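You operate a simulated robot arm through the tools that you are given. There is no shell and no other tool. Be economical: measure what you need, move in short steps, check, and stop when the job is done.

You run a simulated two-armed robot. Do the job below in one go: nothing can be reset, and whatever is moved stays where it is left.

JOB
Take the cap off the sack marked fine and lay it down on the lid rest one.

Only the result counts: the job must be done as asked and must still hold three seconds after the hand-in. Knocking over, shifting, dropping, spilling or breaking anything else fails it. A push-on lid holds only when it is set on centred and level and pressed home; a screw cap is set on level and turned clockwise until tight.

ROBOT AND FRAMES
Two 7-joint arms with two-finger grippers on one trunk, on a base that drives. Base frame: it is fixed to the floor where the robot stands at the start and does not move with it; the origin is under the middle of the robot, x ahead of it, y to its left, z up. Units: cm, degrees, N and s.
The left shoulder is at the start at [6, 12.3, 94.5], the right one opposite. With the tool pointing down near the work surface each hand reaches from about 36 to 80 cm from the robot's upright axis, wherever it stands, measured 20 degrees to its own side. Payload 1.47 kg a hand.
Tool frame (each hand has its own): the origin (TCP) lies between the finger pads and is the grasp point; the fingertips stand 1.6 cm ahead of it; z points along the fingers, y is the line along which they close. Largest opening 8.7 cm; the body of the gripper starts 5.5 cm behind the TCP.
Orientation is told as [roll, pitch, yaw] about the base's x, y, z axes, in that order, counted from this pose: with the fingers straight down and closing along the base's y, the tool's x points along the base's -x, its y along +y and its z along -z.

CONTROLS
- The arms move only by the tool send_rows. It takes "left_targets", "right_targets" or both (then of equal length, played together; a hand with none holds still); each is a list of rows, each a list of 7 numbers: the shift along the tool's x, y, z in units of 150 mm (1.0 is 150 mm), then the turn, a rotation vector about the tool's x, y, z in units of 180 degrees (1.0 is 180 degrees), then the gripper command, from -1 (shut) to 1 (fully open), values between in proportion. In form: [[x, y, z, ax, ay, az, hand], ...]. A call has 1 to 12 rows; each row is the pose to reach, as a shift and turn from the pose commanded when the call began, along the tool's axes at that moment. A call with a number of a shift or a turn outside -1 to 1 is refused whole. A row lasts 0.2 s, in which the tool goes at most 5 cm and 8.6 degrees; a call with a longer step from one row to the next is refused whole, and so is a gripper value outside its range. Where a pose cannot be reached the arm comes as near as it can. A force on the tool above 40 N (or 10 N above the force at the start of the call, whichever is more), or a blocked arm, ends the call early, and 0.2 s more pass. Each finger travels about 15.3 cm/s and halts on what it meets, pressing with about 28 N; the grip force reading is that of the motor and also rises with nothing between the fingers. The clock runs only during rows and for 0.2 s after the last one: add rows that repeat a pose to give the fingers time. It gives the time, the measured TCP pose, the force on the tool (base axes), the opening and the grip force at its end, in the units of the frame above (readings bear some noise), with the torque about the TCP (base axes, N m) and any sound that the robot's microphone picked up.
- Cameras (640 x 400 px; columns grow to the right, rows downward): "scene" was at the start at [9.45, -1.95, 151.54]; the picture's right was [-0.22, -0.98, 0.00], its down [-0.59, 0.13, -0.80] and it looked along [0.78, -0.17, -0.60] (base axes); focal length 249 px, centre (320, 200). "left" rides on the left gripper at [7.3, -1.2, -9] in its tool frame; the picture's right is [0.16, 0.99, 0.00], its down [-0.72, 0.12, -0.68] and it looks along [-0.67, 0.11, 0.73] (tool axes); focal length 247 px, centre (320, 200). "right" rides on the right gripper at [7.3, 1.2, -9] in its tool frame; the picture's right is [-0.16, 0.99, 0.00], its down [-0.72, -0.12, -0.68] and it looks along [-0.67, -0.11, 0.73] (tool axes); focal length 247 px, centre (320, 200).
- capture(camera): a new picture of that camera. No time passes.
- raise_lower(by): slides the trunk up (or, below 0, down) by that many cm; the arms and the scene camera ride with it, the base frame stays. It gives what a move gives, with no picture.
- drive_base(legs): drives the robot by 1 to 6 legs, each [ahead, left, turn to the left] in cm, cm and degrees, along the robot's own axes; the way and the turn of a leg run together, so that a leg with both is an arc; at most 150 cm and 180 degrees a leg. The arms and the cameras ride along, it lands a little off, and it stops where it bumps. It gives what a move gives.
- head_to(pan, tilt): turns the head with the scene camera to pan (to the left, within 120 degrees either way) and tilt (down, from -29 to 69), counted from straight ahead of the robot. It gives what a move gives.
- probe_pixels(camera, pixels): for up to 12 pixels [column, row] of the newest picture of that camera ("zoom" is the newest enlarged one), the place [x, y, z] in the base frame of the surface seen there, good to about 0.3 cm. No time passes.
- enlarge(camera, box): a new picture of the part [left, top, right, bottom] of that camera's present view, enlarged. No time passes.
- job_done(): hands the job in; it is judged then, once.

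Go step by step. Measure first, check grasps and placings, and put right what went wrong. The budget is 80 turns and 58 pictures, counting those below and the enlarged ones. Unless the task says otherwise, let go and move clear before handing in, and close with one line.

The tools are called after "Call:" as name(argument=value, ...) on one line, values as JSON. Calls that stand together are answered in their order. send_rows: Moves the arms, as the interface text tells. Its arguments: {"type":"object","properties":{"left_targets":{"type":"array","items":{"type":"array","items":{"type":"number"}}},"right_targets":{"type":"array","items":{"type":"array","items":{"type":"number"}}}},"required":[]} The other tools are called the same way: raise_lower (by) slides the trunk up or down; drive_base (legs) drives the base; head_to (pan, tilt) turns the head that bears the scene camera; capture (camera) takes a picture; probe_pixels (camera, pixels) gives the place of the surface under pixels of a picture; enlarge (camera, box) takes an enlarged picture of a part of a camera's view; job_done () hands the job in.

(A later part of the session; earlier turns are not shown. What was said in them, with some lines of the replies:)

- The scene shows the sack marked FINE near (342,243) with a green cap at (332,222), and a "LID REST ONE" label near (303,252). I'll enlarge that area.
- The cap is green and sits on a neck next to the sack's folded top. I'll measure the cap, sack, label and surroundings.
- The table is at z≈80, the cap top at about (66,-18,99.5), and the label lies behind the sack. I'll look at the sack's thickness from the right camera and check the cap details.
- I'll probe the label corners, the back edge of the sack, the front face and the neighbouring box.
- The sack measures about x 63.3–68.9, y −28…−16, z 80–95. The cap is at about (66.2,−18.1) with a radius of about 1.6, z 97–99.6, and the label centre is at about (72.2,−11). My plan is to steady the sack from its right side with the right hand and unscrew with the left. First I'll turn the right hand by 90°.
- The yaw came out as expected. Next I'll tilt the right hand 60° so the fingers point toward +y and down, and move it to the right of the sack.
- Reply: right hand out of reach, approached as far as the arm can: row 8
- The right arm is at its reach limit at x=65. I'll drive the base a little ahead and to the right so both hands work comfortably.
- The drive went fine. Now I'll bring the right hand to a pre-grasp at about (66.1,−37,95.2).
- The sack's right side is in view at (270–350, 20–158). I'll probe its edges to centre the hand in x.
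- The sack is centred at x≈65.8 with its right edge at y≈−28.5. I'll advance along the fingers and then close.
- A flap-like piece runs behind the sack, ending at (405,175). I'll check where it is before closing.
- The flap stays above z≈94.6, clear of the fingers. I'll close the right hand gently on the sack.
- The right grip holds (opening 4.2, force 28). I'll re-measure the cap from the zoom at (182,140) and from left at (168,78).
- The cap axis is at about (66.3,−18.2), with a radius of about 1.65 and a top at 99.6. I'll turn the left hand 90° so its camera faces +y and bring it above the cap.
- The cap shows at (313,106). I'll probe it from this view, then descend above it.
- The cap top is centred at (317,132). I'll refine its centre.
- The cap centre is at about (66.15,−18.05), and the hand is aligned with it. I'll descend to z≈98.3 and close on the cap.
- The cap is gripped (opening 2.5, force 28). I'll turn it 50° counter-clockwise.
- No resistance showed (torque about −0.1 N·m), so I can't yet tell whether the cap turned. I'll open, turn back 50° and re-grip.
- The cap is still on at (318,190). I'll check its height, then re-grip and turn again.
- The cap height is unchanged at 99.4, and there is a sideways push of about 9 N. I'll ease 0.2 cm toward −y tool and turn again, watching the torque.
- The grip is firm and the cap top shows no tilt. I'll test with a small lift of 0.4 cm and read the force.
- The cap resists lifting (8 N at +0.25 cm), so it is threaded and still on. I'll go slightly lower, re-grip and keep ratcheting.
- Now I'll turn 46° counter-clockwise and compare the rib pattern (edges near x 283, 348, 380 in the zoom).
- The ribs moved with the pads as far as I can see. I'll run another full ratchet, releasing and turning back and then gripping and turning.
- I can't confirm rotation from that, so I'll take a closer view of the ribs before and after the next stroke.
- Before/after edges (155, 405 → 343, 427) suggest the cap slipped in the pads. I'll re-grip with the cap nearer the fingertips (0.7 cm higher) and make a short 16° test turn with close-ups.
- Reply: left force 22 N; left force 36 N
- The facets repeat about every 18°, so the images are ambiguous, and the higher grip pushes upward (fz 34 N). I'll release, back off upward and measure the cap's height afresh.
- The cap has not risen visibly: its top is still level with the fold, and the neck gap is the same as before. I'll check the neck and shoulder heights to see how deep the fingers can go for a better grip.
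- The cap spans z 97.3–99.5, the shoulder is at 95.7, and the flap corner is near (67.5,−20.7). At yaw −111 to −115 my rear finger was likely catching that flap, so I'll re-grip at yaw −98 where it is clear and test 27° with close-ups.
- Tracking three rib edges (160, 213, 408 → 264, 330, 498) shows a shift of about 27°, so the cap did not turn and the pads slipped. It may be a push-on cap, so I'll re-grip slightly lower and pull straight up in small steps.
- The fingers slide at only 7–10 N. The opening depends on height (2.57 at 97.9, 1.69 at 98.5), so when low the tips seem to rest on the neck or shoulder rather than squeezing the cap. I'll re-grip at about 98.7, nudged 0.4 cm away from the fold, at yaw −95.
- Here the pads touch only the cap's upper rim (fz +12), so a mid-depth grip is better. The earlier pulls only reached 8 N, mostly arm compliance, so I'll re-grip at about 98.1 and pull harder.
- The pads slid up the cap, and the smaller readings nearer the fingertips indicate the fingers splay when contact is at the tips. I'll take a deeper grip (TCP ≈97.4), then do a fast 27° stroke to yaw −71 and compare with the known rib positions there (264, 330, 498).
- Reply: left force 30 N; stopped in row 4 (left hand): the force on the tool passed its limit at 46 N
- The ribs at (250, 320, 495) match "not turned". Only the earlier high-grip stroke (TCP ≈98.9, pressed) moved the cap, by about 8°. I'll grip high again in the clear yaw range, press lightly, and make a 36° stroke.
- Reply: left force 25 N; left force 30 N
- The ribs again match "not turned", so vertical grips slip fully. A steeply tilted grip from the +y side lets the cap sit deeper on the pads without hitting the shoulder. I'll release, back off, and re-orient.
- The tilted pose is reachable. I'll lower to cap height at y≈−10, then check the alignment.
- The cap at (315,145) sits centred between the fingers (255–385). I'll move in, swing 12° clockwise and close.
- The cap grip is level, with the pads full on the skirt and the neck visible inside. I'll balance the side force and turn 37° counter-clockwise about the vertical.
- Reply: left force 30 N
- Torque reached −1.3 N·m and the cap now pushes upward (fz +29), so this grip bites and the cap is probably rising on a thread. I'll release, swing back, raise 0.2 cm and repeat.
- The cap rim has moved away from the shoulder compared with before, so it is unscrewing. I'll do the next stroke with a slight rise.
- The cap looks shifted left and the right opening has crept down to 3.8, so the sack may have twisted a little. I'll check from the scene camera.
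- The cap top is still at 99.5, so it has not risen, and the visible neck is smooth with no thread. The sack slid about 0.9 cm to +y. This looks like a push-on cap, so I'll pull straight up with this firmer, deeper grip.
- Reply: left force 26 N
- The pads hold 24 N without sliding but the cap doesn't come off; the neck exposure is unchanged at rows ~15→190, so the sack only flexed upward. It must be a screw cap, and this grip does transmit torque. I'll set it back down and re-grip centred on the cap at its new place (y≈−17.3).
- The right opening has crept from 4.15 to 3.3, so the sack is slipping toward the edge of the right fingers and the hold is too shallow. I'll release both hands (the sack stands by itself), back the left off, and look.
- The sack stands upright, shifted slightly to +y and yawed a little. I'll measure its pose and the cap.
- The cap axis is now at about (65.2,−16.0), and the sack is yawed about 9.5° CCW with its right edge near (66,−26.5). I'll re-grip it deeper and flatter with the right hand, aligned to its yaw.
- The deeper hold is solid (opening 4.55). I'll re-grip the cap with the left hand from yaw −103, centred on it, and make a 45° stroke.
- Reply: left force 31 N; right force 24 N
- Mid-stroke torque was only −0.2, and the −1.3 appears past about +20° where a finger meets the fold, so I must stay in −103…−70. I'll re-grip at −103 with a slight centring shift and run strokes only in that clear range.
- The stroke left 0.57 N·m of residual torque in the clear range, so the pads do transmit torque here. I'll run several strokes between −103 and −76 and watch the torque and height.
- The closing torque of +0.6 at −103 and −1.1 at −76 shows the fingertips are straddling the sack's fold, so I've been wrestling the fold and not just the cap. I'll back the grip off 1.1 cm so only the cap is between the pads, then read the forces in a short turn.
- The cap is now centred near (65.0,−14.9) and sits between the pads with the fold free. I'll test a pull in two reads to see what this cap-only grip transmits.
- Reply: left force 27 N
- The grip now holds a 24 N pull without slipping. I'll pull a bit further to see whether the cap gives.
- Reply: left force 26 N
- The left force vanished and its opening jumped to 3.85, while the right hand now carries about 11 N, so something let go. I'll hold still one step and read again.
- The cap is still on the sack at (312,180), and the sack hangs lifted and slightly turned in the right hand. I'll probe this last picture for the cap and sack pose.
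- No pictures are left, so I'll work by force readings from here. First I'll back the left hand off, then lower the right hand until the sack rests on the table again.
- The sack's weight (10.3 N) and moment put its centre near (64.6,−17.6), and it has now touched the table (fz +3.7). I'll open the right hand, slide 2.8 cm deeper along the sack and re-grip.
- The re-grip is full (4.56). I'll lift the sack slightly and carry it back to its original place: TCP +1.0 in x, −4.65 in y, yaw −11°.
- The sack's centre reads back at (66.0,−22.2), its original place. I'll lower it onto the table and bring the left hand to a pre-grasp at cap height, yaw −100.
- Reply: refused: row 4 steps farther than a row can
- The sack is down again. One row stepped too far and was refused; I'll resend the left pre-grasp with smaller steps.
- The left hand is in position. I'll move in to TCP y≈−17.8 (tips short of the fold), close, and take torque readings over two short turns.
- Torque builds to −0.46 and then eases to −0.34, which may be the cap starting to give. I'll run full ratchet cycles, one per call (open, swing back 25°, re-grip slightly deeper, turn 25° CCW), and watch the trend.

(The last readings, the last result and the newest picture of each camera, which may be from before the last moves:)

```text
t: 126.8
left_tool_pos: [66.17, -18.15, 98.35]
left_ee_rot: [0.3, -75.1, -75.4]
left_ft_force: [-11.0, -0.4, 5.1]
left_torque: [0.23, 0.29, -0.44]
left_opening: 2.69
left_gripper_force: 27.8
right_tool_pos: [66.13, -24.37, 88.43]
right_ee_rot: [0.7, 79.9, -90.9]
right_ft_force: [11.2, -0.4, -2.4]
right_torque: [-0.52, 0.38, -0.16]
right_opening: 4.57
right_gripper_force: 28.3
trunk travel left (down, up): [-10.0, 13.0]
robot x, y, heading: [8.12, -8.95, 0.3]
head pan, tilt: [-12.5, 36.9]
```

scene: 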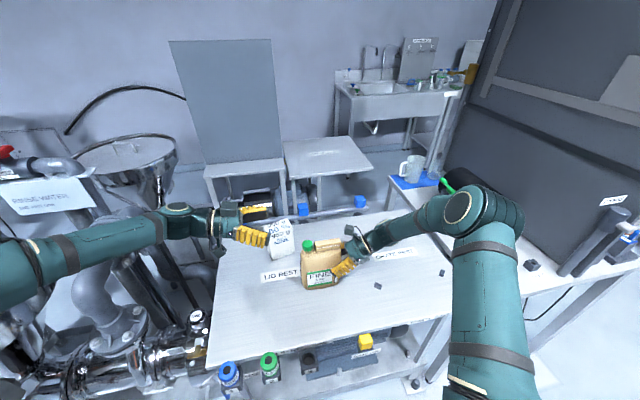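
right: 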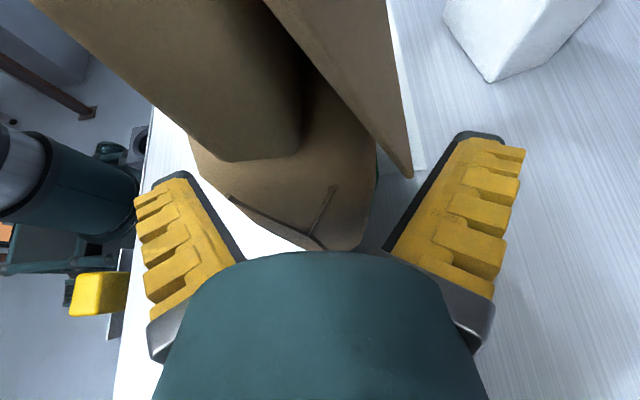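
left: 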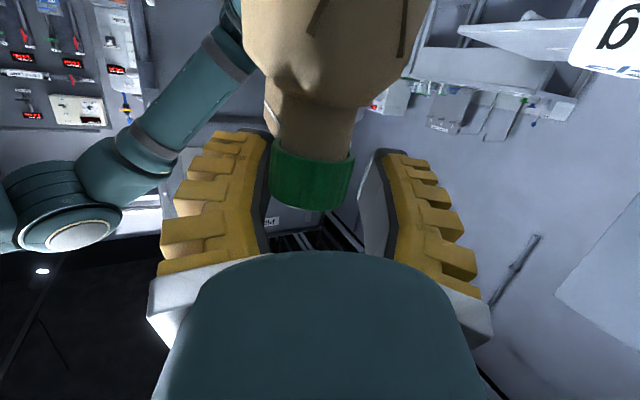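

The cycles are now steady: opening 2.7 with no decay, torque −0.43, and the sack hold stable at 4.58. I'll keep ratcheting.

Call:
send_rows(left_targets=[[0, 0, 0, 0, 0, 0, 0.0], [0, 0, 0, 0, 0, 0, 0.2], [0, 0, 0, 0.0443, 0, 0.0119, 0.2], [0, 0, 0, 0.0886, 0, 0.0238, 0.2], [0, 0, 0, 0.1329, 0, 0.0357, 0.1], [0, 0, 0, 0.1329, 0, 0.0357, -0.2], [0, 0, 0, 0.1329, 0, 0.0357, -0.6], [0, 0, 0, 0.1329, 0, 0.0357, -1], [0, 0, 0, 0.1329, 0, 0.0357, -1], [0, 0, 0, 0.0886, 0, 0.0238, -1], [0, 0, 0, 0.0443, 0, 0.0119, -1], [0, 0, 0, 0, 0, 0, -1]])

Call:
send_rows(left_targets=[[0, 0, 0, 0, 0, 0, 0.0], [0, 0, 0, 0, 0, 0, 0.2], [0, 0, 0, 0.0443, 0, 0.0119, 0.2], [0, 0, 0, 0.0886, 0, 0.0238, 0.2], [0, 0, 0, 0.1329, 0, 0.0357, 0.1], [0, 0, 0, 0.1329, 0, 0.0357, -0.2], [0, 0, 0, 0.1329, 0, 0.0357, -0.6], [0, 0, 0, 0.1329, 0, 0.0357, -1], [0, 0, 0, 0.1329, 0, 0.0357, -1], [0, 0, 0, 0.0886, 0, 0.0238, -1], [0, 0, 0, 0.0443, 0, 0.0119, -1], [0, 0, 0, 0, 0, 0, -1]])

Call:
send_rows(left_targets=[[0, 0, 0, 0, 0, 0, 0.0], [0, 0, 0, 0, 0, 0, 0.2], [0, 0, 0, 0.0443, 0, 0.0119, 0.2], [0, 0, 0, 0.0886, 0, 0.0238, 0.2], [0, 0, 0, 0.1329, 0, 0.0357, 0.1], [0, 0, 0, 0.1329, 0, 0.0357, -0.2], [0, 0, 0, 0.1329, 0, 0.0357, -0.6], [0, 0, 0, 0.1329, 0, 0.0357, -1], [0, 0, 0, 0.1329, 0, 0.0357, -1], [0, 0, 0, 0.0886, 0, 0.0238, -1], [0, 0, 0, 0.0443, 0, 0.0119, -1], [0, 0, 0, 0, 0, 0, -1]])

Call:
send_rows(left_targets=[[0, 0, 0, 0, 0, 0, 0.0], [0, 0, 0, 0, 0, 0, 0.2], [0, 0, 0, 0.0443, 0, 0.0119, 0.2], [0, 0, 0, 0.0886, 0, 0.0238, 0.2], [0, 0, 0, 0.1329, 0, 0.0357, 0.1], [0, 0, 0, 0.1329, 0, 0.0357, -0.2], [0, 0, 0, 0.1329, 0, 0.0357, -0.6], [0, 0, 0, 0.1329, 0, 0.0357, -1], [0, 0, 0, 0.1329, 0, 0.0357, -1], [0, 0, 0, 0.0886, 0, 0.0238, -1], [0, 0, 0, 0.0443, 0, 0.0119, -1], [0, 0, 0, 0, 0, 0, -1]])

Call:
send_rows(left_targets=[[0, 0, 0, 0, 0, 0, 0.0], [0, 0, 0, 0, 0, 0, 0.2], [0, 0, 0, 0.0443, 0, 0.0119, 0.2], [0, 0, 0, 0.0886, 0, 0.0238, 0.2], [0, 0, 0, 0.1329, 0, 0.0357, 0.1], [0, 0, 0, 0.1329, 0, 0.0357, -0.2], [0, 0, 0, 0.1329, 0, 0.0357, -0.6], [0, 0, 0, 0.1329, 0, 0.0357, -1], [0, 0, 0, 0.1329, 0, 0.0357, -1], [0, 0, 0, 0.0886, 0, 0.0238, -1], [0, 0, 0, 0.0443, 0, 0.0119, -1], [0, 0, 0, 0, 0, 0, -1]])

```text
t: 129.4
left_tool_pos: [66.13, -18.07, 98.54]
left_ee_rot: [0.2, -75.1, -75.4]
left_ft_force: [-7.7, -0.1, 3.8]
left_torque: [0.19, 0.21, -0.4]
left_opening: 2.65
left_gripper_force: 27.7
right_tool_pos: [66.13, -24.46, 88.42]
right_ee_rot: [0.7, 79.8, -90.9]
right_ft_force: [8.2, 0.2, -0.4]
right_torque: [-0.37, 0.34, -0.04]
right_opening: 4.55
right_gripper_force: 27.9
trunk travel left (down, up): [-10.0, 13.0]
robot x, y, heading: [7.88, -8.71, -0.0]
head pan, tilt: [-12.5, 36.9]
```

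```text
t: 132.0
left_tool_pos: [66.14, -18.12, 98.4]
left_ee_rot: [0.1, -75.2, -75.4]
left_ft_force: [-8.2, -0.5, 2.8]
left_torque: [0.21, 0.21, -0.4]
left_opening: 2.64
left_gripper_force: 28.3
right_tool_pos: [66.07, -24.48, 88.37]
right_ee_rot: [0.8, 79.9, -91.0]
right_ft_force: [8.3, -0.9, 0.3]
right_torque: [-0.58, 0.35, -0.04]
right_opening: 4.56
right_gripper_force: 28.1
trunk travel left (down, up): [-10.0, 13.0]
robot x, y, heading: [7.82, -8.96, 0.2]
head pan, tilt: [-12.5, 36.9]
```

```text
t: 134.6
left_tool_pos: [66.06, -18.09, 98.5]
left_ee_rot: [0.1, -75.1, -75.4]
left_ft_force: [-9.2, -1.1, 4.9]
left_torque: [0.16, 0.22, -0.43]
left_opening: 2.64
left_gripper_force: 28.5
right_tool_pos: [66.13, -24.53, 88.32]
right_ee_rot: [0.6, 79.8, -91.0]
right_ft_force: [7.8, -1.2, -2.3]
right_torque: [-0.34, 0.34, -0.05]
right_opening: 4.61
right_gripper_force: 28.2
trunk travel left (down, up): [-10.0, 13.0]
robot x, y, heading: [8.4, -9.14, 0.0]
head pan, tilt: [-12.5, 36.9]
```

```text
t: 137.2
left_tool_pos: [66.15, -18.08, 98.53]
left_ee_rot: [0.2, -75.1, -75.3]
left_ft_force: [-8.5, 0.3, 2.7]
left_torque: [0.15, 0.21, -0.42]
left_opening: 2.69
left_gripper_force: 27.9
right_tool_pos: [66.21, -24.44, 88.47]
right_ee_rot: [0.6, 79.9, -90.9]
right_ft_force: [8.8, -1.7, -1.3]
right_torque: [-0.49, 0.35, 0.0]
right_opening: 4.54
right_gripper_force: 27.9
trunk travel left (down, up): [-10.0, 13.0]
robot x, y, heading: [8.25, -8.92, -0.0]
head pan, tilt: [-12.5, 36.9]
```

```text
t: 139.8
left_tool_pos: [66.15, -18.21, 98.62]
left_ee_rot: [0.3, -75.3, -75.5]
left_ft_force: [-10.3, -0.3, 6.8]
left_torque: [0.16, 0.23, -0.41]
left_opening: 2.67
left_gripper_force: 28.2
right_tool_pos: [66.17, -24.5, 88.47]
right_ee_rot: [0.6, 79.9, -91.1]
right_ft_force: [10.6, -0.4, -0.9]
right_torque: [-0.51, 0.36, -0.18]
right_opening: 4.52
right_gripper_force: 27.7
trunk travel left (down, up): [-10.0, 13.0]
robot x, y, heading: [7.84, -9.1, -0.0]
head pan, tilt: [-12.5, 36.9]
```

The readings are the same every cycle, so I can't tell turning from slipping. I'll test with a gentle lift now.

Call:
send_rows(left_targets=[[-0.0129, 0, -0.0035, 0, 0, 0, -1], [-0.0258, 0, -0.0069, 0, 0, 0, -1], [-0.0386, 0, -0.0104, 0, 0, 0, -1]])

Call:
send_rows(left_targets=[[-0.0129, 0, -0.0035, 0, 0, 0, -1], [-0.0258, 0, -0.0069, 0, 0, 0, -1], [-0.0386, 0, -0.0104, 0, 0, 0, -1]])

```text
t: 140.6
left_tool_pos: [66.37, -17.95, 98.9]
left_ee_rot: [-0.2, -75.0, -74.8]
left_ft_force: [-3.7, -1.0, -9.0]
left_torque: [0.28, 0.09, -0.2]
left_opening: 2.19
left_gripper_force: 27.8
right_tool_pos: [66.05, -24.42, 88.5]
right_ee_rot: [0.5, 80.2, -90.8]
right_ft_force: [3.9, -0.1, 8.1]
right_torque: [0.6, 0.27, -0.07]
right_opening: 4.61
right_gripper_force: 27.9
trunk travel left (down, up): [-10.0, 13.0]
robot x, y, heading: [7.71, -9.04, -0.0]
head pan, tilt: [-12.5, 36.9]
```

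```text
t: 141.4
left_tool_pos: [66.33, -18.06, 99.5]
left_ee_rot: [0.0, -75.0, -75.3]
left_ft_force: [-1.2, -5.3, -22.9]
left_torque: [0.21, 0.1, 0.0]
left_opening: 1.72
left_gripper_force: 28.1
right_tool_pos: [66.19, -24.39, 88.38]
right_ee_rot: [0.6, 80.1, -90.9]
right_ft_force: [1.6, 5.6, 12.5]
right_torque: [0.39, 0.12, -0.12]
right_opening: 4.58
right_gripper_force: 28.0
trunk travel left (down, up): [-10.0, 13.0]
robot x, y, heading: [7.66, -8.93, 0.1]
head pan, tilt: [-12.5, 36.9]
```

It is still attached at 23 N, but both hands hold well now. I'll pull further in small steps, up to the force limit.

Call:
send_rows(left_targets=[[-0.0129, 0, -0.0035, 0, 0, 0, -1], [-0.0258, 0, -0.0069, 0, 0, 0, -1]])

Call:
send_rows(left_targets=[[-0.0129, 0, -0.0035, 0, 0, 0, -1], [-0.0258, 0, -0.0069, 0, 0, 0, -1]])

```text
t: 142.0
left_tool_pos: [66.27, -18.02, 99.92]
left_ee_rot: [0.1, -75.0, -75.3]
left_ft_force: [-2.6, -7.8, -25.2]
left_torque: [0.14, 0.05, -0.01]
left_opening: 1.5
left_gripper_force: 27.9
right_tool_pos: [66.25, -24.48, 88.4]
right_ee_rot: [0.6, 80.0, -91.1]
right_ft_force: [2.3, 8.9, 15.0]
right_torque: [0.28, 0.26, -0.13]
right_opening: 4.59
right_gripper_force: 27.8
trunk travel left (down, up): [-10.0, 13.0]
robot x, y, heading: [8.39, -8.9, 0.1]
head pan, tilt: [-12.5, 36.9]
```

```text
t: 142.6
left_tool_pos: [66.28, -18.1, 100.32]
left_ee_rot: [0.0, -75.0, -75.2]
left_ft_force: [-3.2, -8.1, -25.6]
left_torque: [0.09, 0.02, -0.04]
left_opening: 1.39
left_gripper_force: 27.9
right_tool_pos: [66.24, -24.48, 88.4]
right_ee_rot: [0.4, 80.0, -91.1]
right_ft_force: [2.3, 7.6, 14.0]
right_torque: [0.28, 0.25, -0.17]
right_opening: 4.57
right_gripper_force: 27.9
trunk travel left (down, up): [-10.0, 13.0]
robot x, y, heading: [8.25, -9.2, 0.1]
head pan, tilt: [-12.5, 36.9]
```

The pull saturates at about 25 N, and the earlier slip torque (0.42) matches that friction limit. The opening also grows as I go lower, so the low grips are probably squeezing the neck/shoulder area rather than the cap. I'll set it down and re-grip only the top of the cap (TCP z≈99.9), then turn.

Call:
send_rows(left_targets=[[0.04, 0, 0.011, 0, 0, 0, -1], [0.08, 0, 0.022, 0, 0, 0, -1], [0.1224, 0, 0.033, 0, 0, 0, -1], [0.1224, 0, 0.033, 0, 0, 0, 0.0], [0.1224, 0, 0.033, 0, 0, 0, 0.2], [0.08, 0, 0.022, 0.0443, 0, 0.0119, 0.2], [0.045, 0, 0.0121, 0.0886, 0, 0.0238, 0.2], [0.045, 0, 0.0121, 0.1329, 0, 0.0357, 0.1], [0.045, 0, 0.0121, 0.1329, 0, 0.0357, -0.2], [0.045, 0, 0.0121, 0.1329, 0, 0.0357, -0.6], [0.045, 0, 0.0121, 0.1329, 0, 0.0357, -1], [0.045, 0, 0.0121, 0.1329, 0, 0.0357, -1]])

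Call:
send_rows(left_targets=[[0, 0, 0, -0.0443, 0, -0.0119, -1], [0, 0, 0, -0.0886, 0, -0.0238, -1]])

Call:
send_rows(left_targets=[[0, 0, 0, -0.0443, 0, -0.0119, -1]])

```text
t: 145.2
left_tool_pos: [66.29, -18.05, 99.72]
left_ee_rot: [0.6, -75.2, -100.5]
left_ft_force: [1.2, 3.0, 0.7]
left_torque: [0.05, -0.02, -0.02]
left_opening: 1.75
left_gripper_force: 27.9
right_tool_pos: [66.06, -24.57, 88.42]
right_ee_rot: [0.3, 79.9, -91.2]
right_ft_force: [-2.5, -2.9, -10.6]
right_torque: [0.03, -0.13, 0.13]
right_opening: 4.47
right_gripper_force: 28.1
trunk travel left (down, up): [-10.0, 13.0]
robot x, y, heading: [7.79, -8.75, 0.3]
head pan, tilt: [-12.5, 36.9]
```

```text
t: 145.8
left_tool_pos: [66.34, -18.13, 99.67]
left_ee_rot: [0.4, -75.1, -83.6]
left_ft_force: [0.0, 2.9, 0.7]
left_torque: [0.03, 0.02, -0.07]
left_opening: 1.68
left_gripper_force: 27.9
right_tool_pos: [66.21, -24.52, 88.35]
right_ee_rot: [0.4, 79.8, -91.2]
right_ft_force: [-0.5, -1.9, -11.3]
right_torque: [-0.04, 0.06, -0.07]
right_opening: 4.45
right_gripper_force: 28.2
trunk travel left (down, up): [-10.0, 13.0]
robot x, y, heading: [8.11, -8.82, -0.0]
head pan, tilt: [-12.5, 36.9]
```

```text
t: 146.2
left_tool_pos: [66.22, -18.09, 99.79]
left_ee_rot: [0.5, -75.3, -75.4]
left_ft_force: [-0.6, 2.1, 1.8]
left_torque: [-0.01, -0.05, 0.0]
left_opening: 1.58
left_gripper_force: 27.7
right_tool_pos: [66.05, -24.46, 88.43]
right_ee_rot: [0.4, 79.9, -91.3]
right_ft_force: [-0.7, -2.6, -11.9]
right_torque: [-0.1, 0.03, 0.02]
right_opening: 4.48
right_gripper_force: 28.2
trunk travel left (down, up): [-10.0, 13.0]
robot x, y, heading: [8.12, -8.93, -0.1]
head pan, tilt: [-12.5, 36.9]
```

That's a clean grip: near-zero side forces, and the cap turns with almost no torque. I'll ratchet at this height and then test the lift.

Call:
send_rows(left_targets=[[0, 0, 0, 0, 0, 0, 0.0], [0, 0, 0, 0, 0, 0, 0.2], [0, 0, 0, 0.0443, 0, 0.0119, 0.2], [0, 0, 0, 0.0886, 0, 0.0238, 0.2], [0, 0, 0, 0.1329, 0, 0.0357, 0.1], [0, 0, 0, 0.1329, 0, 0.0357, -0.2], [0, 0, 0, 0.1329, 0, 0.0357, -0.6], [0, 0, 0, 0.1329, 0, 0.0357, -1], [0, 0, 0, 0.1329, 0, 0.0357, -1], [0, 0, 0, 0.0886, 0, 0.0238, -1], [0, 0, 0, 0.0443, 0, 0.0119, -1], [0, 0, 0, 0, 0, 0, -1]])

Call:
send_rows(left_targets=[[0, 0, 0, 0, 0, 0, 0.0], [0, 0, 0, 0, 0, 0, 0.2], [0, 0, 0, 0.0443, 0, 0.0119, 0.2], [0, 0, 0, 0.0886, 0, 0.0238, 0.2], [0, 0, 0, 0.1329, 0, 0.0357, 0.1], [0, 0, 0, 0.1329, 0, 0.0357, -0.2], [0, 0, 0, 0.1329, 0, 0.0357, -0.6], [0, 0, 0, 0.1329, 0, 0.0357, -1], [0, 0, 0, 0.1329, 0, 0.0357, -1], [0, 0, 0, 0.0886, 0, 0.0238, -1], [0, 0, 0, 0.0443, 0, 0.0119, -1], [0, 0, 0, 0, 0, 0, -1]])

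Call:
send_rows(left_targets=[[-0.0129, 0, -0.0035, 0, 0, 0, -1], [-0.0258, 0, -0.0069, 0, 0, 0, -1]])

```text
t: 148.8
left_tool_pos: [66.3, -18.14, 99.76]
left_ee_rot: [0.4, -75.1, -75.2]
left_ft_force: [-0.6, 5.3, 1.2]
left_torque: [0.09, 0.0, 0.02]
left_opening: 1.76
left_gripper_force: 28.5
right_tool_pos: [66.16, -24.61, 88.44]
right_ee_rot: [0.2, 79.8, -91.2]
right_ft_force: [0.4, -5.0, -11.0]
right_torque: [0.24, 0.07, 0.01]
right_opening: 4.5
right_gripper_force: 27.8
trunk travel left (down, up): [-10.0, 13.0]
robot x, y, heading: [7.82, -8.84, -0.1]
head pan, tilt: [-12.5, 36.9]
```

```text
t: 151.4
left_tool_pos: [66.2, -18.11, 99.74]
left_ee_rot: [0.4, -75.1, -75.3]
left_ft_force: [-0.3, 7.3, 1.7]
left_torque: [0.17, 0.06, 0.0]
left_opening: 1.89
left_gripper_force: 27.8
right_tool_pos: [66.11, -24.51, 88.46]
right_ee_rot: [0.2, 79.9, -91.2]
right_ft_force: [-1.2, -7.7, -8.9]
right_torque: [0.18, 0.17, 0.03]
right_opening: 4.5
right_gripper_force: 27.8
trunk travel left (down, up): [-10.0, 13.0]
robot x, y, heading: [7.88, -8.68, 0.2]
head pan, tilt: [-12.5, 36.9]
```

```text
t: 152.0
left_tool_pos: [66.33, -18.01, 100.01]
left_ee_rot: [0.0, -74.9, -75.2]
left_ft_force: [-2.3, 4.8, -8.9]
left_torque: [0.06, -0.02, -0.01]
left_opening: 1.98
left_gripper_force: 28.1
right_tool_pos: [66.1, -24.35, 88.58]
right_ee_rot: [0.7, 80.1, -90.8]
right_ft_force: [2.0, -2.4, -0.8]
right_torque: [0.59, 0.21, -0.13]
right_opening: 4.49
right_gripper_force: 28.5
trunk travel left (down, up): [-10.0, 13.0]
robot x, y, heading: [7.96, -9.11, -0.1]
head pan, tilt: [-12.5, 36.9]
```

The opening is growing a little each cycle (1.58→1.76→1.89), consistent with the cap rising. It is still attached, so I'll lower back 0.4 cm and continue ratcheting.

Call:
send_rows(left_targets=[[0.0258, 0, 0.0069, 0, 0, 0, -0.2], [0.0258, 0, 0.0069, 0, 0, 0, 0.2], [0.0258, 0, 0.0069, 0.0443, 0, 0.0119, 0.2], [0.0258, 0, 0.0069, 0.0886, 0, 0.0238, 0.2], [0.0258, 0, 0.0069, 0.1329, 0, 0.0357, 0.1], [0.0258, 0, 0.0069, 0.1329, 0, 0.0357, -0.2], [0.0258, 0, 0.0069, 0.1329, 0, 0.0357, -0.6], [0.0258, 0, 0.0069, 0.1329, 0, 0.0357, -1], [0.0258, 0, 0.0069, 0.1329, 0, 0.0357, -1], [0.0258, 0, 0.0069, 0.0886, 0, 0.0238, -1], [0.0258, 0, 0.0069, 0.0443, 0, 0.0119, -1], [0.0258, 0, 0.0069, 0, 0, 0, -1]])

Call:
send_rows(left_targets=[[0, 0, 0, 0, 0, 0, 0.0], [0, 0, 0, 0, 0, 0, 0.2], [0, 0, 0, 0.0443, 0, 0.0119, 0.2], [0, 0, 0, 0.0886, 0, 0.0238, 0.2], [0, 0, 0, 0.1329, 0, 0.0357, 0.1], [0, 0, 0, 0.1329, 0, 0.0357, -0.2], [0, 0, 0, 0.1329, 0, 0.0357, -0.6], [0, 0, 0, 0.1329, 0, 0.0357, -1], [0, 0, 0, 0.1329, 0, 0.0357, -1], [0, 0, 0, 0.0886, 0, 0.0238, -1], [0, 0, 0, 0.0443, 0, 0.0119, -1], [0, 0, 0, 0, 0, 0, -1]])

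Call:
send_rows(left_targets=[[0, 0, 0, 0, 0, 0, 0.0], [0, 0, 0, 0, 0, 0, 0.2], [0, 0, 0, 0.0443, 0, 0.0119, 0.2], [0, 0, 0, 0.0886, 0, 0.0238, 0.2], [0, 0, 0, 0.1329, 0, 0.0357, 0.1], [0, 0, 0, 0.1329, 0, 0.0357, -0.2], [0, 0, 0, 0.1329, 0, 0.0357, -0.6], [0, 0, 0, 0.1329, 0, 0.0357, -1], [0, 0, 0, 0.1329, 0, 0.0357, -1], [0, 0, 0, 0.0886, 0, 0.0238, -1], [0, 0, 0, 0.0443, 0, 0.0119, -1], [0, 0, 0, 0, 0, 0, -1]])

Call:
send_rows(left_targets=[[0, 0, 0, 0, 0, 0, 0.0], [0, 0, 0, 0, 0, 0, 0.2], [0, 0, 0, 0.0443, 0, 0.0119, 0.2], [0, 0, 0, 0.0886, 0, 0.0238, 0.2], [0, 0, 0, 0.1329, 0, 0.0357, 0.1], [0, 0, 0, 0.1329, 0, 0.0357, -0.2], [0, 0, 0, 0.1329, 0, 0.0357, -0.6], [0, 0, 0, 0.1329, 0, 0.0357, -1], [0, 0, 0, 0.1329, 0, 0.0357, -1], [0, 0, 0, 0.0886, 0, 0.0238, -1], [0, 0, 0, 0.0443, 0, 0.0119, -1], [0, 0, 0, 0, 0, 0, -1]])

Call:
send_rows(left_targets=[[-0.0129, 0, -0.0035, 0, 0, 0, -1], [-0.0258, 0, -0.0069, 0, 0, 0, -1]])

```text
t: 154.6
left_tool_pos: [66.3, -18.08, 99.72]
left_ee_rot: [0.4, -75.0, -75.4]
left_ft_force: [-2.6, 2.9, 1.4]
left_torque: [0.07, 0.09, -0.04]
left_opening: 1.91
left_gripper_force: 28.4
right_tool_pos: [66.02, -24.53, 88.51]
right_ee_rot: [0.1, 79.9, -91.5]
right_ft_force: [1.2, -4.7, -6.7]
right_torque: [-0.28, 0.45, -0.17]
right_opening: 4.51
right_gripper_force: 28.4
trunk travel left (down, up): [-10.0, 13.0]
robot x, y, heading: [8.34, -8.89, 0.1]
head pan, tilt: [-12.5, 36.9]
```

```text
t: 157.2
left_tool_pos: [66.32, -18.05, 99.71]
left_ee_rot: [0.1, -75.0, -75.2]
left_ft_force: [-2.1, 3.2, 1.5]
left_torque: [0.04, 0.1, 0.0]
left_opening: 1.93
left_gripper_force: 27.4
right_tool_pos: [65.98, -24.54, 88.44]
right_ee_rot: [0.3, 79.9, -91.3]
right_ft_force: [1.5, -5.2, -5.4]
right_torque: [-0.45, 0.44, -0.17]
right_opening: 4.53
right_gripper_force: 28.0
trunk travel left (down, up): [-10.0, 13.0]
robot x, y, heading: [7.93, -9.2, 0.3]
head pan, tilt: [-12.5, 36.9]
```

```text
t: 159.8
left_tool_pos: [66.38, -18.13, 99.81]
left_ee_rot: [0.3, -75.1, -75.2]
left_ft_force: [-1.7, 3.5, 1.6]
left_torque: [0.08, 0.08, -0.03]
left_opening: 1.96
left_gripper_force: 27.8
right_tool_pos: [66.07, -24.48, 88.4]
right_ee_rot: [0.4, 80.0, -91.2]
right_ft_force: [2.4, -4.9, -3.1]
right_torque: [-0.3, 0.45, -0.14]
right_opening: 4.54
right_gripper_force: 28.4
trunk travel left (down, up): [-10.0, 13.0]
robot x, y, heading: [8.13, -8.76, 0.1]
head pan, tilt: [-12.5, 36.9]
```

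```text
t: 162.4
left_tool_pos: [66.21, -18.06, 99.72]
left_ee_rot: [0.1, -75.1, -75.2]
left_ft_force: [-0.4, 1.5, 1.8]
left_torque: [0.04, 0.0, -0.02]
left_opening: 1.96
left_gripper_force: 28.3
right_tool_pos: [66.13, -24.6, 88.35]
right_ee_rot: [0.6, 79.9, -91.1]
right_ft_force: [0.6, -2.9, -2.2]
right_torque: [-0.37, 0.24, 0.05]
right_opening: 4.5
right_gripper_force: 28.6
trunk travel left (down, up): [-10.0, 13.0]
robot x, y, heading: [7.93, -8.9, 0.1]
head pan, tilt: [-12.5, 36.9]
```

```text
t: 163.0
left_tool_pos: [66.19, -18.03, 100.1]
left_ee_rot: [-0.1, -75.1, -75.1]
left_ft_force: [-0.3, 0.6, -12.0]
left_torque: [0.02, -0.03, -0.03]
left_opening: 1.85
left_gripper_force: 28.1
right_tool_pos: [66.22, -24.4, 88.42]
right_ee_rot: [0.6, 80.1, -90.9]
right_ft_force: [0.1, -1.5, 1.9]
right_torque: [0.57, -0.01, -0.01]
right_opening: 4.51
right_gripper_force: 28.4
trunk travel left (down, up): [-10.0, 13.0]
robot x, y, heading: [7.99, -9.03, 0.1]
head pan, tilt: [-12.5, 36.9]
```

Turning stays free (torque ≈0) with the sack steady. I'll run a longer batch of ratchet cycles, then lift-test.

Call:
send_rows(left_targets=[[0.0258, 0, 0.0069, 0, 0, 0, -0.2], [0.0258, 0, 0.0069, 0, 0, 0, 0.2], [0.0258, 0, 0.0069, 0.0443, 0, 0.0119, 0.2], [0.0258, 0, 0.0069, 0.0886, 0, 0.0238, 0.2], [0.0258, 0, 0.0069, 0.1329, 0, 0.0357, 0.1], [0.0258, 0, 0.0069, 0.1329, 0, 0.0357, -0.2], [0.0258, 0, 0.0069, 0.1329, 0, 0.0357, -0.6], [0.0258, 0, 0.0069, 0.1329, 0, 0.0357, -1], [0.0258, 0, 0.0069, 0.1329, 0, 0.0357, -1], [0.0258, 0, 0.0069, 0.0886, 0, 0.0238, -1], [0.0258, 0, 0.0069, 0.0443, 0, 0.0119, -1], [0.0258, 0, 0.0069, 0, 0, 0, -1]])

Call:
send_rows(left_targets=[[0, 0, 0, 0, 0, 0, 0.0], [0, 0, 0, 0, 0, 0, 0.2], [0, 0, 0, 0.0443, 0, 0.0119, 0.2], [0, 0, 0, 0.0886, 0, 0.0238, 0.2], [0, 0, 0, 0.1329, 0, 0.0357, 0.1], [0, 0, 0, 0.1329, 0, 0.0357, -0.2], [0, 0, 0, 0.1329, 0, 0.0357, -0.6], [0, 0, 0, 0.1329, 0, 0.0357, -1], [0, 0, 0, 0.1329, 0, 0.0357, -1], [0, 0, 0, 0.0886, 0, 0.0238, -1], [0, 0, 0, 0.0443, 0, 0.0119, -1], [0, 0, 0, 0, 0, 0, -1]])

Call:
send_rows(left_targets=[[0, 0, 0, 0, 0, 0, 0.0], [0, 0, 0, 0, 0, 0, 0.2], [0, 0, 0, 0.0443, 0, 0.0119, 0.2], [0, 0, 0, 0.0886, 0, 0.0238, 0.2], [0, 0, 0, 0.1329, 0, 0.0357, 0.1], [0, 0, 0, 0.1329, 0, 0.0357, -0.2], [0, 0, 0, 0.1329, 0, 0.0357, -0.6], [0, 0, 0, 0.1329, 0, 0.0357, -1], [0, 0, 0, 0.1329, 0, 0.0357, -1], [0, 0, 0, 0.0886, 0, 0.0238, -1], [0, 0, 0, 0.0443, 0, 0.0119, -1], [0, 0, 0, 0, 0, 0, -1]])

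Call:
send_rows(left_targets=[[0, 0, 0, 0, 0, 0, 0.0], [0, 0, 0, 0, 0, 0, 0.2], [0, 0, 0, 0.0443, 0, 0.0119, 0.2], [0, 0, 0, 0.0886, 0, 0.0238, 0.2], [0, 0, 0, 0.1329, 0, 0.0357, 0.1], [0, 0, 0, 0.1329, 0, 0.0357, -0.2], [0, 0, 0, 0.1329, 0, 0.0357, -0.6], [0, 0, 0, 0.1329, 0, 0.0357, -1], [0, 0, 0, 0.1329, 0, 0.0357, -1], [0, 0, 0, 0.0886, 0, 0.0238, -1], [0, 0, 0, 0.0443, 0, 0.0119, -1], [0, 0, 0, 0, 0, 0, -1]])

Call:
send_rows(left_targets=[[0, 0, 0, 0, 0, 0, 0.0], [0, 0, 0, 0, 0, 0, 0.2], [0, 0, 0, 0.0443, 0, 0.0119, 0.2], [0, 0, 0, 0.0886, 0, 0.0238, 0.2], [0, 0, 0, 0.1329, 0, 0.0357, 0.1], [0, 0, 0, 0.1329, 0, 0.0357, -0.2], [0, 0, 0, 0.1329, 0, 0.0357, -0.6], [0, 0, 0, 0.1329, 0, 0.0357, -1], [0, 0, 0, 0.1329, 0, 0.0357, -1], [0, 0, 0, 0.0886, 0, 0.0238, -1], [0, 0, 0, 0.0443, 0, 0.0119, -1], [0, 0, 0, 0, 0, 0, -1]])

Call:
send_rows(left_targets=[[0, 0, 0, 0, 0, 0, 0.0], [0, 0, 0, 0, 0, 0, 0.2], [0, 0, 0, 0.0443, 0, 0.0119, 0.2], [0, 0, 0, 0.0886, 0, 0.0238, 0.2], [0, 0, 0, 0.1329, 0, 0.0357, 0.1], [0, 0, 0, 0.1329, 0, 0.0357, -0.2], [0, 0, 0, 0.1329, 0, 0.0357, -0.6], [0, 0, 0, 0.1329, 0, 0.0357, -1], [0, 0, 0, 0.1329, 0, 0.0357, -1], [0, 0, 0, 0.0886, 0, 0.0238, -1], [0, 0, 0, 0.0443, 0, 0.0119, -1], [0, 0, 0, 0, 0, 0, -1]])

Call:
send_rows(left_targets=[[-0.0129, 0, -0.0035, 0, 0, 0, -1], [-0.0258, 0, -0.0069, 0, 0, 0, -1]])

```text
t: 165.6
left_tool_pos: [66.2, -18.17, 99.73]
left_ee_rot: [0.5, -75.2, -75.5]
left_ft_force: [-1.1, 3.0, 2.0]
left_torque: [0.05, -0.01, -0.01]
left_opening: 2.05
left_gripper_force: 28.2
right_tool_pos: [66.29, -24.58, 88.48]
right_ee_rot: [0.6, 79.9, -90.9]
right_ft_force: [2.6, -4.6, -2.0]
right_torque: [-0.48, 0.37, 0.02]
right_opening: 4.52
right_gripper_force: 28.3
trunk travel left (down, up): [-10.0, 13.0]
robot x, y, heading: [7.83, -8.81, 0.2]
head pan, tilt: [-12.5, 36.9]
```

```text
t: 168.2
left_tool_pos: [66.32, -18.07, 99.69]
left_ee_rot: [0.2, -75.3, -75.3]
left_ft_force: [-4.2, 2.5, 1.1]
left_torque: [0.03, 0.05, -0.05]
left_opening: 2.11
left_gripper_force: 27.6
right_tool_pos: [66.17, -24.54, 88.48]
right_ee_rot: [0.5, 79.9, -91.1]
right_ft_force: [3.3, -4.0, -3.4]
right_torque: [-0.37, 0.32, -0.21]
right_opening: 4.52
right_gripper_force: 28.4
trunk travel left (down, up): [-10.0, 13.0]
robot x, y, heading: [7.94, -8.75, -0.1]
head pan, tilt: [-12.5, 36.9]
```

```text
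t: 170.8
left_tool_pos: [66.22, -18.06, 99.75]
left_ee_rot: [0.3, -75.2, -75.3]
left_ft_force: [0.0, 0.1, 0.1]
left_torque: [0.0, -0.03, 0.02]
left_opening: 1.74
left_gripper_force: 28.0
right_tool_pos: [66.05, -24.58, 88.45]
right_ee_rot: [0.6, 79.9, -91.0]
right_ft_force: [-1.0, -2.8, -0.9]
right_torque: [-0.53, 0.22, 0.02]
right_opening: 4.47
right_gripper_force: 28.2
trunk travel left (down, up): [-10.0, 13.0]
robot x, y, heading: [7.95, -8.98, -0.1]
head pan, tilt: [-12.5, 36.9]
```

```text
t: 173.4
left_tool_pos: [66.16, -18.13, 99.74]
left_ee_rot: [0.4, -75.2, -75.3]
left_ft_force: [-0.6, -0.4, 3.2]
left_torque: [-0.02, 0.03, -0.02]
left_opening: 1.62
left_gripper_force: 28.0
right_tool_pos: [66.12, -24.46, 88.4]
right_ee_rot: [0.4, 80.0, -91.2]
right_ft_force: [1.6, -1.8, -0.7]
right_torque: [0.02, 0.42, -0.15]
right_opening: 4.49
right_gripper_force: 27.8
trunk travel left (down, up): [-10.0, 13.0]
robot x, y, heading: [8.08, -8.81, 0.2]
head pan, tilt: [-12.5, 36.9]
```

```text
t: 176.0
left_tool_pos: [66.29, -18.15, 99.85]
left_ee_rot: [0.4, -75.3, -75.4]
left_ft_force: [-2.0, -0.4, 6.9]
left_torque: [-0.02, 0.02, -0.03]
left_opening: 1.13
left_gripper_force: 27.7
right_tool_pos: [66.12, -24.35, 88.47]
right_ee_rot: [0.4, 79.9, -91.2]
right_ft_force: [3.2, -1.4, -1.9]
right_torque: [0.03, 0.46, -0.13]
right_opening: 4.49
right_gripper_force: 28.0
trunk travel left (down, up): [-10.0, 13.0]
robot x, y, heading: [7.73, -8.89, 0.3]
head pan, tilt: [-12.5, 36.9]
```

```text
t: 178.6
left_tool_pos: [66.33, -18.07, 99.69]
left_ee_rot: [0.3, -75.2, -75.4]
left_ft_force: [-2.6, -1.3, 6.5]
left_torque: [-0.06, 0.02, -0.04]
left_opening: 1.09
left_gripper_force: 28.5
right_tool_pos: [66.1, -24.47, 88.45]
right_ee_rot: [0.4, 79.8, -91.2]
right_ft_force: [1.9, -0.1, -2.1]
right_torque: [-0.02, 0.45, -0.05]
right_opening: 4.5
right_gripper_force: 28.1
trunk travel left (down, up): [-10.0, 13.0]
robot x, y, heading: [8.29, -8.97, 0.1]
head pan, tilt: [-12.5, 36.9]
```

```text
t: 179.2
left_tool_pos: [66.2, -18.09, 100.26]
left_ee_rot: [0.5, -75.2, -75.6]
left_ft_force: [-0.2, 1.1, -0.4]
left_torque: [0.0, 0.0, -0.02]
left_opening: 1.03
left_gripper_force: 27.7
right_tool_pos: [66.09, -24.46, 88.36]
right_ee_rot: [0.6, 80.0, -91.0]
right_ft_force: [0.3, -2.1, -0.5]
right_torque: [-0.04, 0.23, -0.05]
right_opening: 4.48
right_gripper_force: 28.5
trunk travel left (down, up): [-10.0, 13.0]
robot x, y, heading: [8.14, -9.21, -0.3]
head pan, tilt: [-12.5, 36.9]
```

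At t≈170.8 the forces vanished and the lift now meets no resistance (−0.4 N), so the cap appears unscrewed, though the grip sits near its top rim (opening 1.03). I'll set it down, re-grip about 0.5 cm lower, and lift gently.

Call:
send_rows(left_targets=[[0.0129, 0, 0.0035, 0, 0, 0, -1], [0.0258, 0, 0.0069, 0, 0, 0, -1], [0.0258, 0, 0.0069, 0, 0, 0, -0.2], [0.0258, 0, 0.0069, 0, 0, 0, 0.2], [0.04, 0, 0.0108, 0, 0, 0, 0.2], [0.058, 0, 0.0156, 0, 0, 0, 0.1], [0.058, 0, 0.0156, 0, 0, 0, -0.1], [0.058, 0, 0.0156, 0, 0, 0, -0.3], [0.058, 0, 0.0156, 0, 0, 0, -0.6], [0.058, 0, 0.0156, 0, 0, 0, -1], [0.058, 0, 0.0156, 0, 0, 0, -1]])

Call:
send_rows(left_targets=[[-0.0129, 0, -0.0035, 0, 0, 0, -1], [-0.0258, 0, -0.0069, 0, 0, 0, -1]])

```text
t: 181.6
left_tool_pos: [66.2, -17.99, 99.31]
left_ee_rot: [0.6, -75.3, -75.5]
left_ft_force: [-0.1, -0.7, 2.3]
left_torque: [0.0, -0.06, 0.02]
left_opening: 1.31
left_gripper_force: 28.5
right_tool_pos: [66.09, -24.51, 88.49]
right_ee_rot: [0.6, 79.9, -91.0]
right_ft_force: [0.2, -2.0, -0.2]
right_torque: [0.06, 0.21, 0.02]
right_opening: 4.51
right_gripper_force: 28.2
trunk travel left (down, up): [-10.0, 13.0]
robot x, y, heading: [7.92, -8.69, 0.0]
head pan, tilt: [-12.5, 36.9]
```

```text
t: 182.2
left_tool_pos: [66.37, -18.06, 99.77]
left_ee_rot: [0.7, -75.1, -75.7]
left_ft_force: [0.0, 0.0, -0.8]
left_torque: [-0.01, 0.0, 0.02]
left_opening: 1.28
left_gripper_force: 28.2
right_tool_pos: [66.11, -24.56, 88.43]
right_ee_rot: [0.6, 79.9, -90.9]
right_ft_force: [0.4, -1.2, -0.7]
right_torque: [-0.03, 0.21, -0.05]
right_opening: 4.51
right_gripper_force: 28.2
trunk travel left (down, up): [-10.0, 13.0]
robot x, y, heading: [7.94, -8.9, 0.2]
head pan, tilt: [-12.5, 36.9]
```

Something is held (opening 1.3) and moves up freely with no load. I'll lift 5 cm clear of the neck.

Call:
send_rows(left_targets=[[-0.04, 0, -0.0108, 0, 0, 0, -1], [-0.08, 0, -0.0215, 0, 0, 0, -1], [-0.12, 0, -0.0323, 0, 0, 0, -1], [-0.18, 0, -0.0485, 0, 0, 0, -1], [-0.25, 0, -0.0673, 0, 0, 0, -1], [-0.322, 0, -0.0867, 0, 0, 0, -1], [-0.322, 0, -0.0867, 0, 0, 0, -1]])

```text
t: 183.8
left_tool_pos: [66.28, -18.18, 104.68]
left_ee_rot: [0.5, -75.0, -75.6]
left_ft_force: [-0.2, -0.6, -0.6]
left_torque: [0.0, 0.01, 0.01]
left_opening: 1.15
left_gripper_force: 28.1
right_tool_pos: [66.19, -24.61, 88.39]
right_ee_rot: [0.6, 79.8, -91.0]
right_ft_force: [0.4, -0.3, -1.4]
right_torque: [0.01, 0.23, -0.01]
right_opening: 4.48
right_gripper_force: 28.3
trunk travel left (down, up): [-10.0, 13.0]
robot x, y, heading: [7.75, -8.95, 0.4]
head pan, tilt: [-12.5, 36.9]
```

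The grip still reads 1.15 with zero load, consistent with the light cap being in hand. I'll carry it to above the lid rest at about (72,−11.5) and tilt the hand to 50° so the wrist camera clears the table on placing.

Call:
send_rows(left_targets=[[0.022, 0.12, -0.082, 0, 0.035, 0, -1], [0.044, 0.24, -0.164, 0, 0.07, 0, -1], [0.066, 0.361, -0.245, 0, 0.105, 0, -1], [0.088, 0.481, -0.327, 0, 0.139, 0, -1], [0.088, 0.481, -0.327, 0, 0.139, 0, -1]])

```text
t: 185.0
left_tool_pos: [71.89, -11.23, 104.66]
left_ee_rot: [0.2, -50.1, -75.3]
left_ft_force: [-0.3, 0.3, 0.6]
left_torque: [0.02, -0.03, -0.03]
left_opening: 1.09
left_gripper_force: 27.6
right_tool_pos: [66.19, -24.44, 88.33]
right_ee_rot: [0.6, 80.0, -91.0]
right_ft_force: [0.5, -0.4, -0.7]
right_torque: [-0.06, 0.18, -0.01]
right_opening: 4.47
right_gripper_force: 28.2
trunk travel left (down, up): [-10.0, 13.0]
robot x, y, heading: [8.2, -9.03, -0.1]
head pan, tilt: [-12.5, 36.9]
```

Now I'll lower quickly to z≈86 and then slowly until contact.

Call:
send_rows(left_targets=[[0.189, 0, 0.159, 0, 0, 0, -1], [0.378, 0, 0.317, 0, 0, 0, -1], [0.567, 0, 0.476, 0, 0, 0, -1], [0.756, 0, 0.634, 0, 0, 0, -1], [0.945, 0, 0.793, 0, 0, 0, -1]])

Call:
send_rows(left_targets=[[0.051, 0, 0.043, 0, 0, 0, -1], [0.102, 0, 0.086, 0, 0, 0, -1], [0.153, 0, 0.129, 0, 0, 0, -1]])

Call:
send_rows(left_targets=[[0.0102, 0, 0.0086, 0, 0, 0, -1], [0.0204, 0, 0.0171, 0, 0, 0, -1]])

```text
t: 186.2
left_tool_pos: [72.2, -11.29, 86.27]
left_ee_rot: [0.3, -50.1, -75.3]
left_ft_force: [0.7, 1.0, 0.6]
left_torque: [0.0, 0.0, 0.02]
left_opening: 1.09
left_gripper_force: 28.0
right_tool_pos: [66.04, -24.48, 88.38]
right_ee_rot: [0.6, 79.8, -90.9]
right_ft_force: [0.7, -0.6, -1.4]
right_torque: [0.14, 0.08, -0.01]
right_opening: 4.48
right_gripper_force: 27.5
trunk travel left (down, up): [-10.0, 13.0]
robot x, y, heading: [8.08, -8.81, 0.0]
head pan, tilt: [-12.5, 36.9]
```

```text
t: 187.0
left_tool_pos: [72.09, -11.22, 83.2]
left_ee_rot: [0.2, -50.2, -75.3]
left_ft_force: [0.7, 0.1, 0.5]
left_torque: [0.01, 0.0, -0.02]
left_opening: 1.06
left_gripper_force: 27.8
right_tool_pos: [66.18, -24.46, 88.33]
right_ee_rot: [0.6, 79.9, -91.0]
right_ft_force: [1.0, -1.1, -1.3]
right_torque: [0.1, 0.2, -0.02]
right_opening: 4.51
right_gripper_force: 28.2
trunk travel left (down, up): [-10.0, 13.0]
robot x, y, heading: [8.38, -9.18, -0.2]
head pan, tilt: [-12.5, 36.9]
```

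```text
t: 187.6
left_tool_pos: [72.04, -11.32, 82.79]
left_ee_rot: [0.1, -50.0, -75.2]
left_ft_force: [-0.3, 0.1, 0.1]
left_torque: [-0.02, 0.02, 0.02]
left_opening: 1.06
left_gripper_force: 28.3
right_tool_pos: [66.06, -24.6, 88.37]
right_ee_rot: [0.7, 79.9, -91.0]
right_ft_force: [0.7, -1.7, 0.3]
right_torque: [0.03, 0.19, -0.04]
right_opening: 4.5
right_gripper_force: 27.9
trunk travel left (down, up): [-10.0, 13.0]
robot x, y, heading: [7.92, -8.97, 0.1]
head pan, tilt: [-12.5, 36.9]
5 turns are left
```

No contact yet at 82.8, and five turns remain. I'll lower in 0.2 cm steps and read.

Call:
send_rows(left_targets=[[0.0102, 0, 0.0086, 0, 0, 0, -1], [0.0102, 0, 0.0086, 0, 0, 0, -1]])

Call:
send_rows(left_targets=[[0.0102, 0, 0.0086, 0, 0, 0, -1], [0.0102, 0, 0.0086, 0, 0, 0, -1]])

Call:
send_rows(left_targets=[[0.0102, 0, 0.0086, 0, 0, 0, -1], [0.0102, 0, 0.0086, 0, 0, 0, -1]])

```text
t: 188.2
left_tool_pos: [72.17, -11.33, 82.59]
left_ee_rot: [0.2, -50.1, -75.3]
left_ft_force: [-0.4, 0.0, 3.0]
left_torque: [-0.01, -0.04, 0.0]
left_opening: 1.06
left_gripper_force: 28.4
right_tool_pos: [66.16, -24.48, 88.33]
right_ee_rot: [0.6, 80.0, -90.8]
right_ft_force: [0.6, -1.1, -1.6]
right_torque: [0.04, 0.1, -0.07]
right_opening: 4.51
right_gripper_force: 27.8
trunk travel left (down, up): [-10.0, 13.0]
robot x, y, heading: [7.87, -8.85, 0.1]
head pan, tilt: [-12.5, 36.9]
```

```text
t: 188.8
left_tool_pos: [72.04, -11.27, 82.44]
left_ee_rot: [0.3, -50.2, -75.3]
left_ft_force: [-1.4, -0.4, 10.5]
left_torque: [-0.07, -0.01, -0.03]
left_opening: 1.17
left_gripper_force: 27.7
right_tool_pos: [65.98, -24.42, 88.36]
right_ee_rot: [0.6, 79.9, -90.9]
right_ft_force: [2.9, -0.5, -4.4]
right_torque: [0.07, -0.05, -0.15]
right_opening: 4.49
right_gripper_force: 28.0
trunk travel left (down, up): [-10.0, 13.0]
robot x, y, heading: [8.0, -8.71, 0.2]
head pan, tilt: [-12.5, 36.9]
```

```text
t: 189.4
left_tool_pos: [72.09, -11.31, 82.47]
left_ee_rot: [0.4, -50.3, -75.4]
left_ft_force: [1.7, -0.5, 22.0]
left_torque: [-0.25, -0.1, 0.01]
left_opening: 1.27
left_gripper_force: 27.5
right_tool_pos: [66.07, -24.54, 88.34]
right_ee_rot: [0.5, 79.8, -90.9]
right_ft_force: [1.1, 0.4, -8.4]
right_torque: [-0.08, -0.05, -0.06]
right_opening: 4.5
right_gripper_force: 28.0
trunk travel left (down, up): [-10.0, 13.0]
robot x, y, heading: [7.99, -9.14, -0.3]
head pan, tilt: [-12.5, 36.9]
4 turns are left
```

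The contact is confirmed (fz rose to 22 and the opening shifted 1.06→1.27, so the held cap is on the table). I'll ease up, open gently, and back the left hand away, then release the sack with the right hand and withdraw.

Call:
send_rows(left_targets=[[-0.0204, 0, -0.0171, 0, 0, 0, -1], [-0.0204, 0, -0.0171, 0, 0, 0, -0.8], [-0.0204, 0, -0.0171, 0, 0, 0, -0.6], [-0.0204, 0, -0.0171, 0, 0, 0, -0.4], [-0.0204, 0, -0.0171, 0, 0, 0, -0.2], [-0.0204, 0, -0.0171, 0, 0, 0, -0.1], [-0.0204, 0, -0.0171, 0, 0, 0, -0.1], [-0.0204, 0, -0.06, 0, 0, 0, -0.1], [-0.0204, 0, -0.16, 0, 0, 0, -0.1], [-0.0204, 0, -0.35, 0, 0, 0, -0.1], [-0.0204, 0, -0.6, 0, 0, 0, -0.1], [-0.0204, 0, -0.9, 0, 0, 0, -0.1]])

Call:
send_rows(right_targets=[[0, 0, 0, 0, 0, 0, 0.1], [0, 0, 0, 0, 0, 0, 0.4], [0, 0, 0, 0, 0, 0, 0.8], [0, 0, 0, 0, 0, 0, 1], [0, 0, -0.1, 0, 0, 0, 1], [0, 0, -0.3, 0, 0, 0, 1], [0, 0, -0.55, 0, 0, 0, 1], [0, 0, -0.8, 0, 0, 0, 1]])

Call:
send_rows(left_targets=[[0, 0, 0, 0, 0, 0, -1], [0, 0, 0, 0, 0, 0, -1], [0, 0, 0, 0, 0, 0, -1], [0, 0, 0, 0, 0, 0, -1]])

```text
t: 192.0
left_tool_pos: [69.29, -1.57, 90.93]
left_ee_rot: [0.1, -50.1, -75.2]
left_ft_force: [-0.2, 0.2, 0.5]
left_torque: [0.0, 0.0, 0.02]
left_opening: 4.48
left_gripper_force: 4.4
right_tool_pos: [66.02, -24.44, 88.53]
right_ee_rot: [0.7, 80.0, -90.9]
right_ft_force: [-0.6, 1.0, -1.5]
right_torque: [0.32, 0.26, 0.09]
right_opening: 4.48
right_gripper_force: 28.0
trunk travel left (down, up): [-10.0, 13.0]
robot x, y, heading: [8.0, -9.33, 0.1]
head pan, tilt: [-12.5, 36.9]
```

```text
t: 193.8
left_tool_pos: [69.39, -1.58, 90.91]
left_ee_rot: [0.2, -50.1, -75.3]
left_ft_force: [0.9, -0.3, 0.0]
left_torque: [0.0, 0.02, 0.0]
left_opening: 4.5
left_gripper_force: 4.4
right_tool_pos: [65.71, -36.25, 90.68]
right_ee_rot: [0.5, 80.1, -91.0]
right_ft_force: [-0.4, 0.4, 0.3]
right_torque: [-0.02, 0.0, -0.02]
right_opening: 8.73
right_gripper_force: 0.0
trunk travel left (down, up): [-10.0, 13.0]
robot x, y, heading: [8.51, -8.81, 0.2]
head pan, tilt: [-12.5, 36.9]
```

```text
t: 194.8
left_tool_pos: [69.51, -1.7, 90.92]
left_ee_rot: [0.1, -50.2, -75.2]
left_ft_force: [-0.5, 0.2, -0.2]
left_torque: [0.02, 0.01, 0.02]
left_opening: 0.0
left_gripper_force: 28.1
right_tool_pos: [65.72, -36.17, 90.73]
right_ee_rot: [0.5, 79.9, -91.1]
right_ft_force: [-0.4, -0.1, 0.0]
right_torque: [0.0, -0.01, 0.02]
right_opening: 8.73
right_gripper_force: 0.0
trunk travel left (down, up): [-10.0, 13.0]
robot x, y, heading: [8.06, -9.11, -0.0]
head pan, tilt: [-12.5, 36.9]
3 turns are left
```

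The empty left gripper closes to 0.00, so the 1.06–1.3 cm readings during the carry mean the cap really was held, and it has been left at the lid rest. Both hands are clear, so I'm handing in.

Call:
job_done()

```text
The job is handed in.
```

I unscrewed the cap from the sack marked fine and set it down on lid rest one at about (72, −11), with both hands clear at hand-in. I ran out of pictures partway through, so I couldn't check by sight how the cap came to rest. The sack also shifted while I worked, and force readings suggest I put it back close to where it stood.
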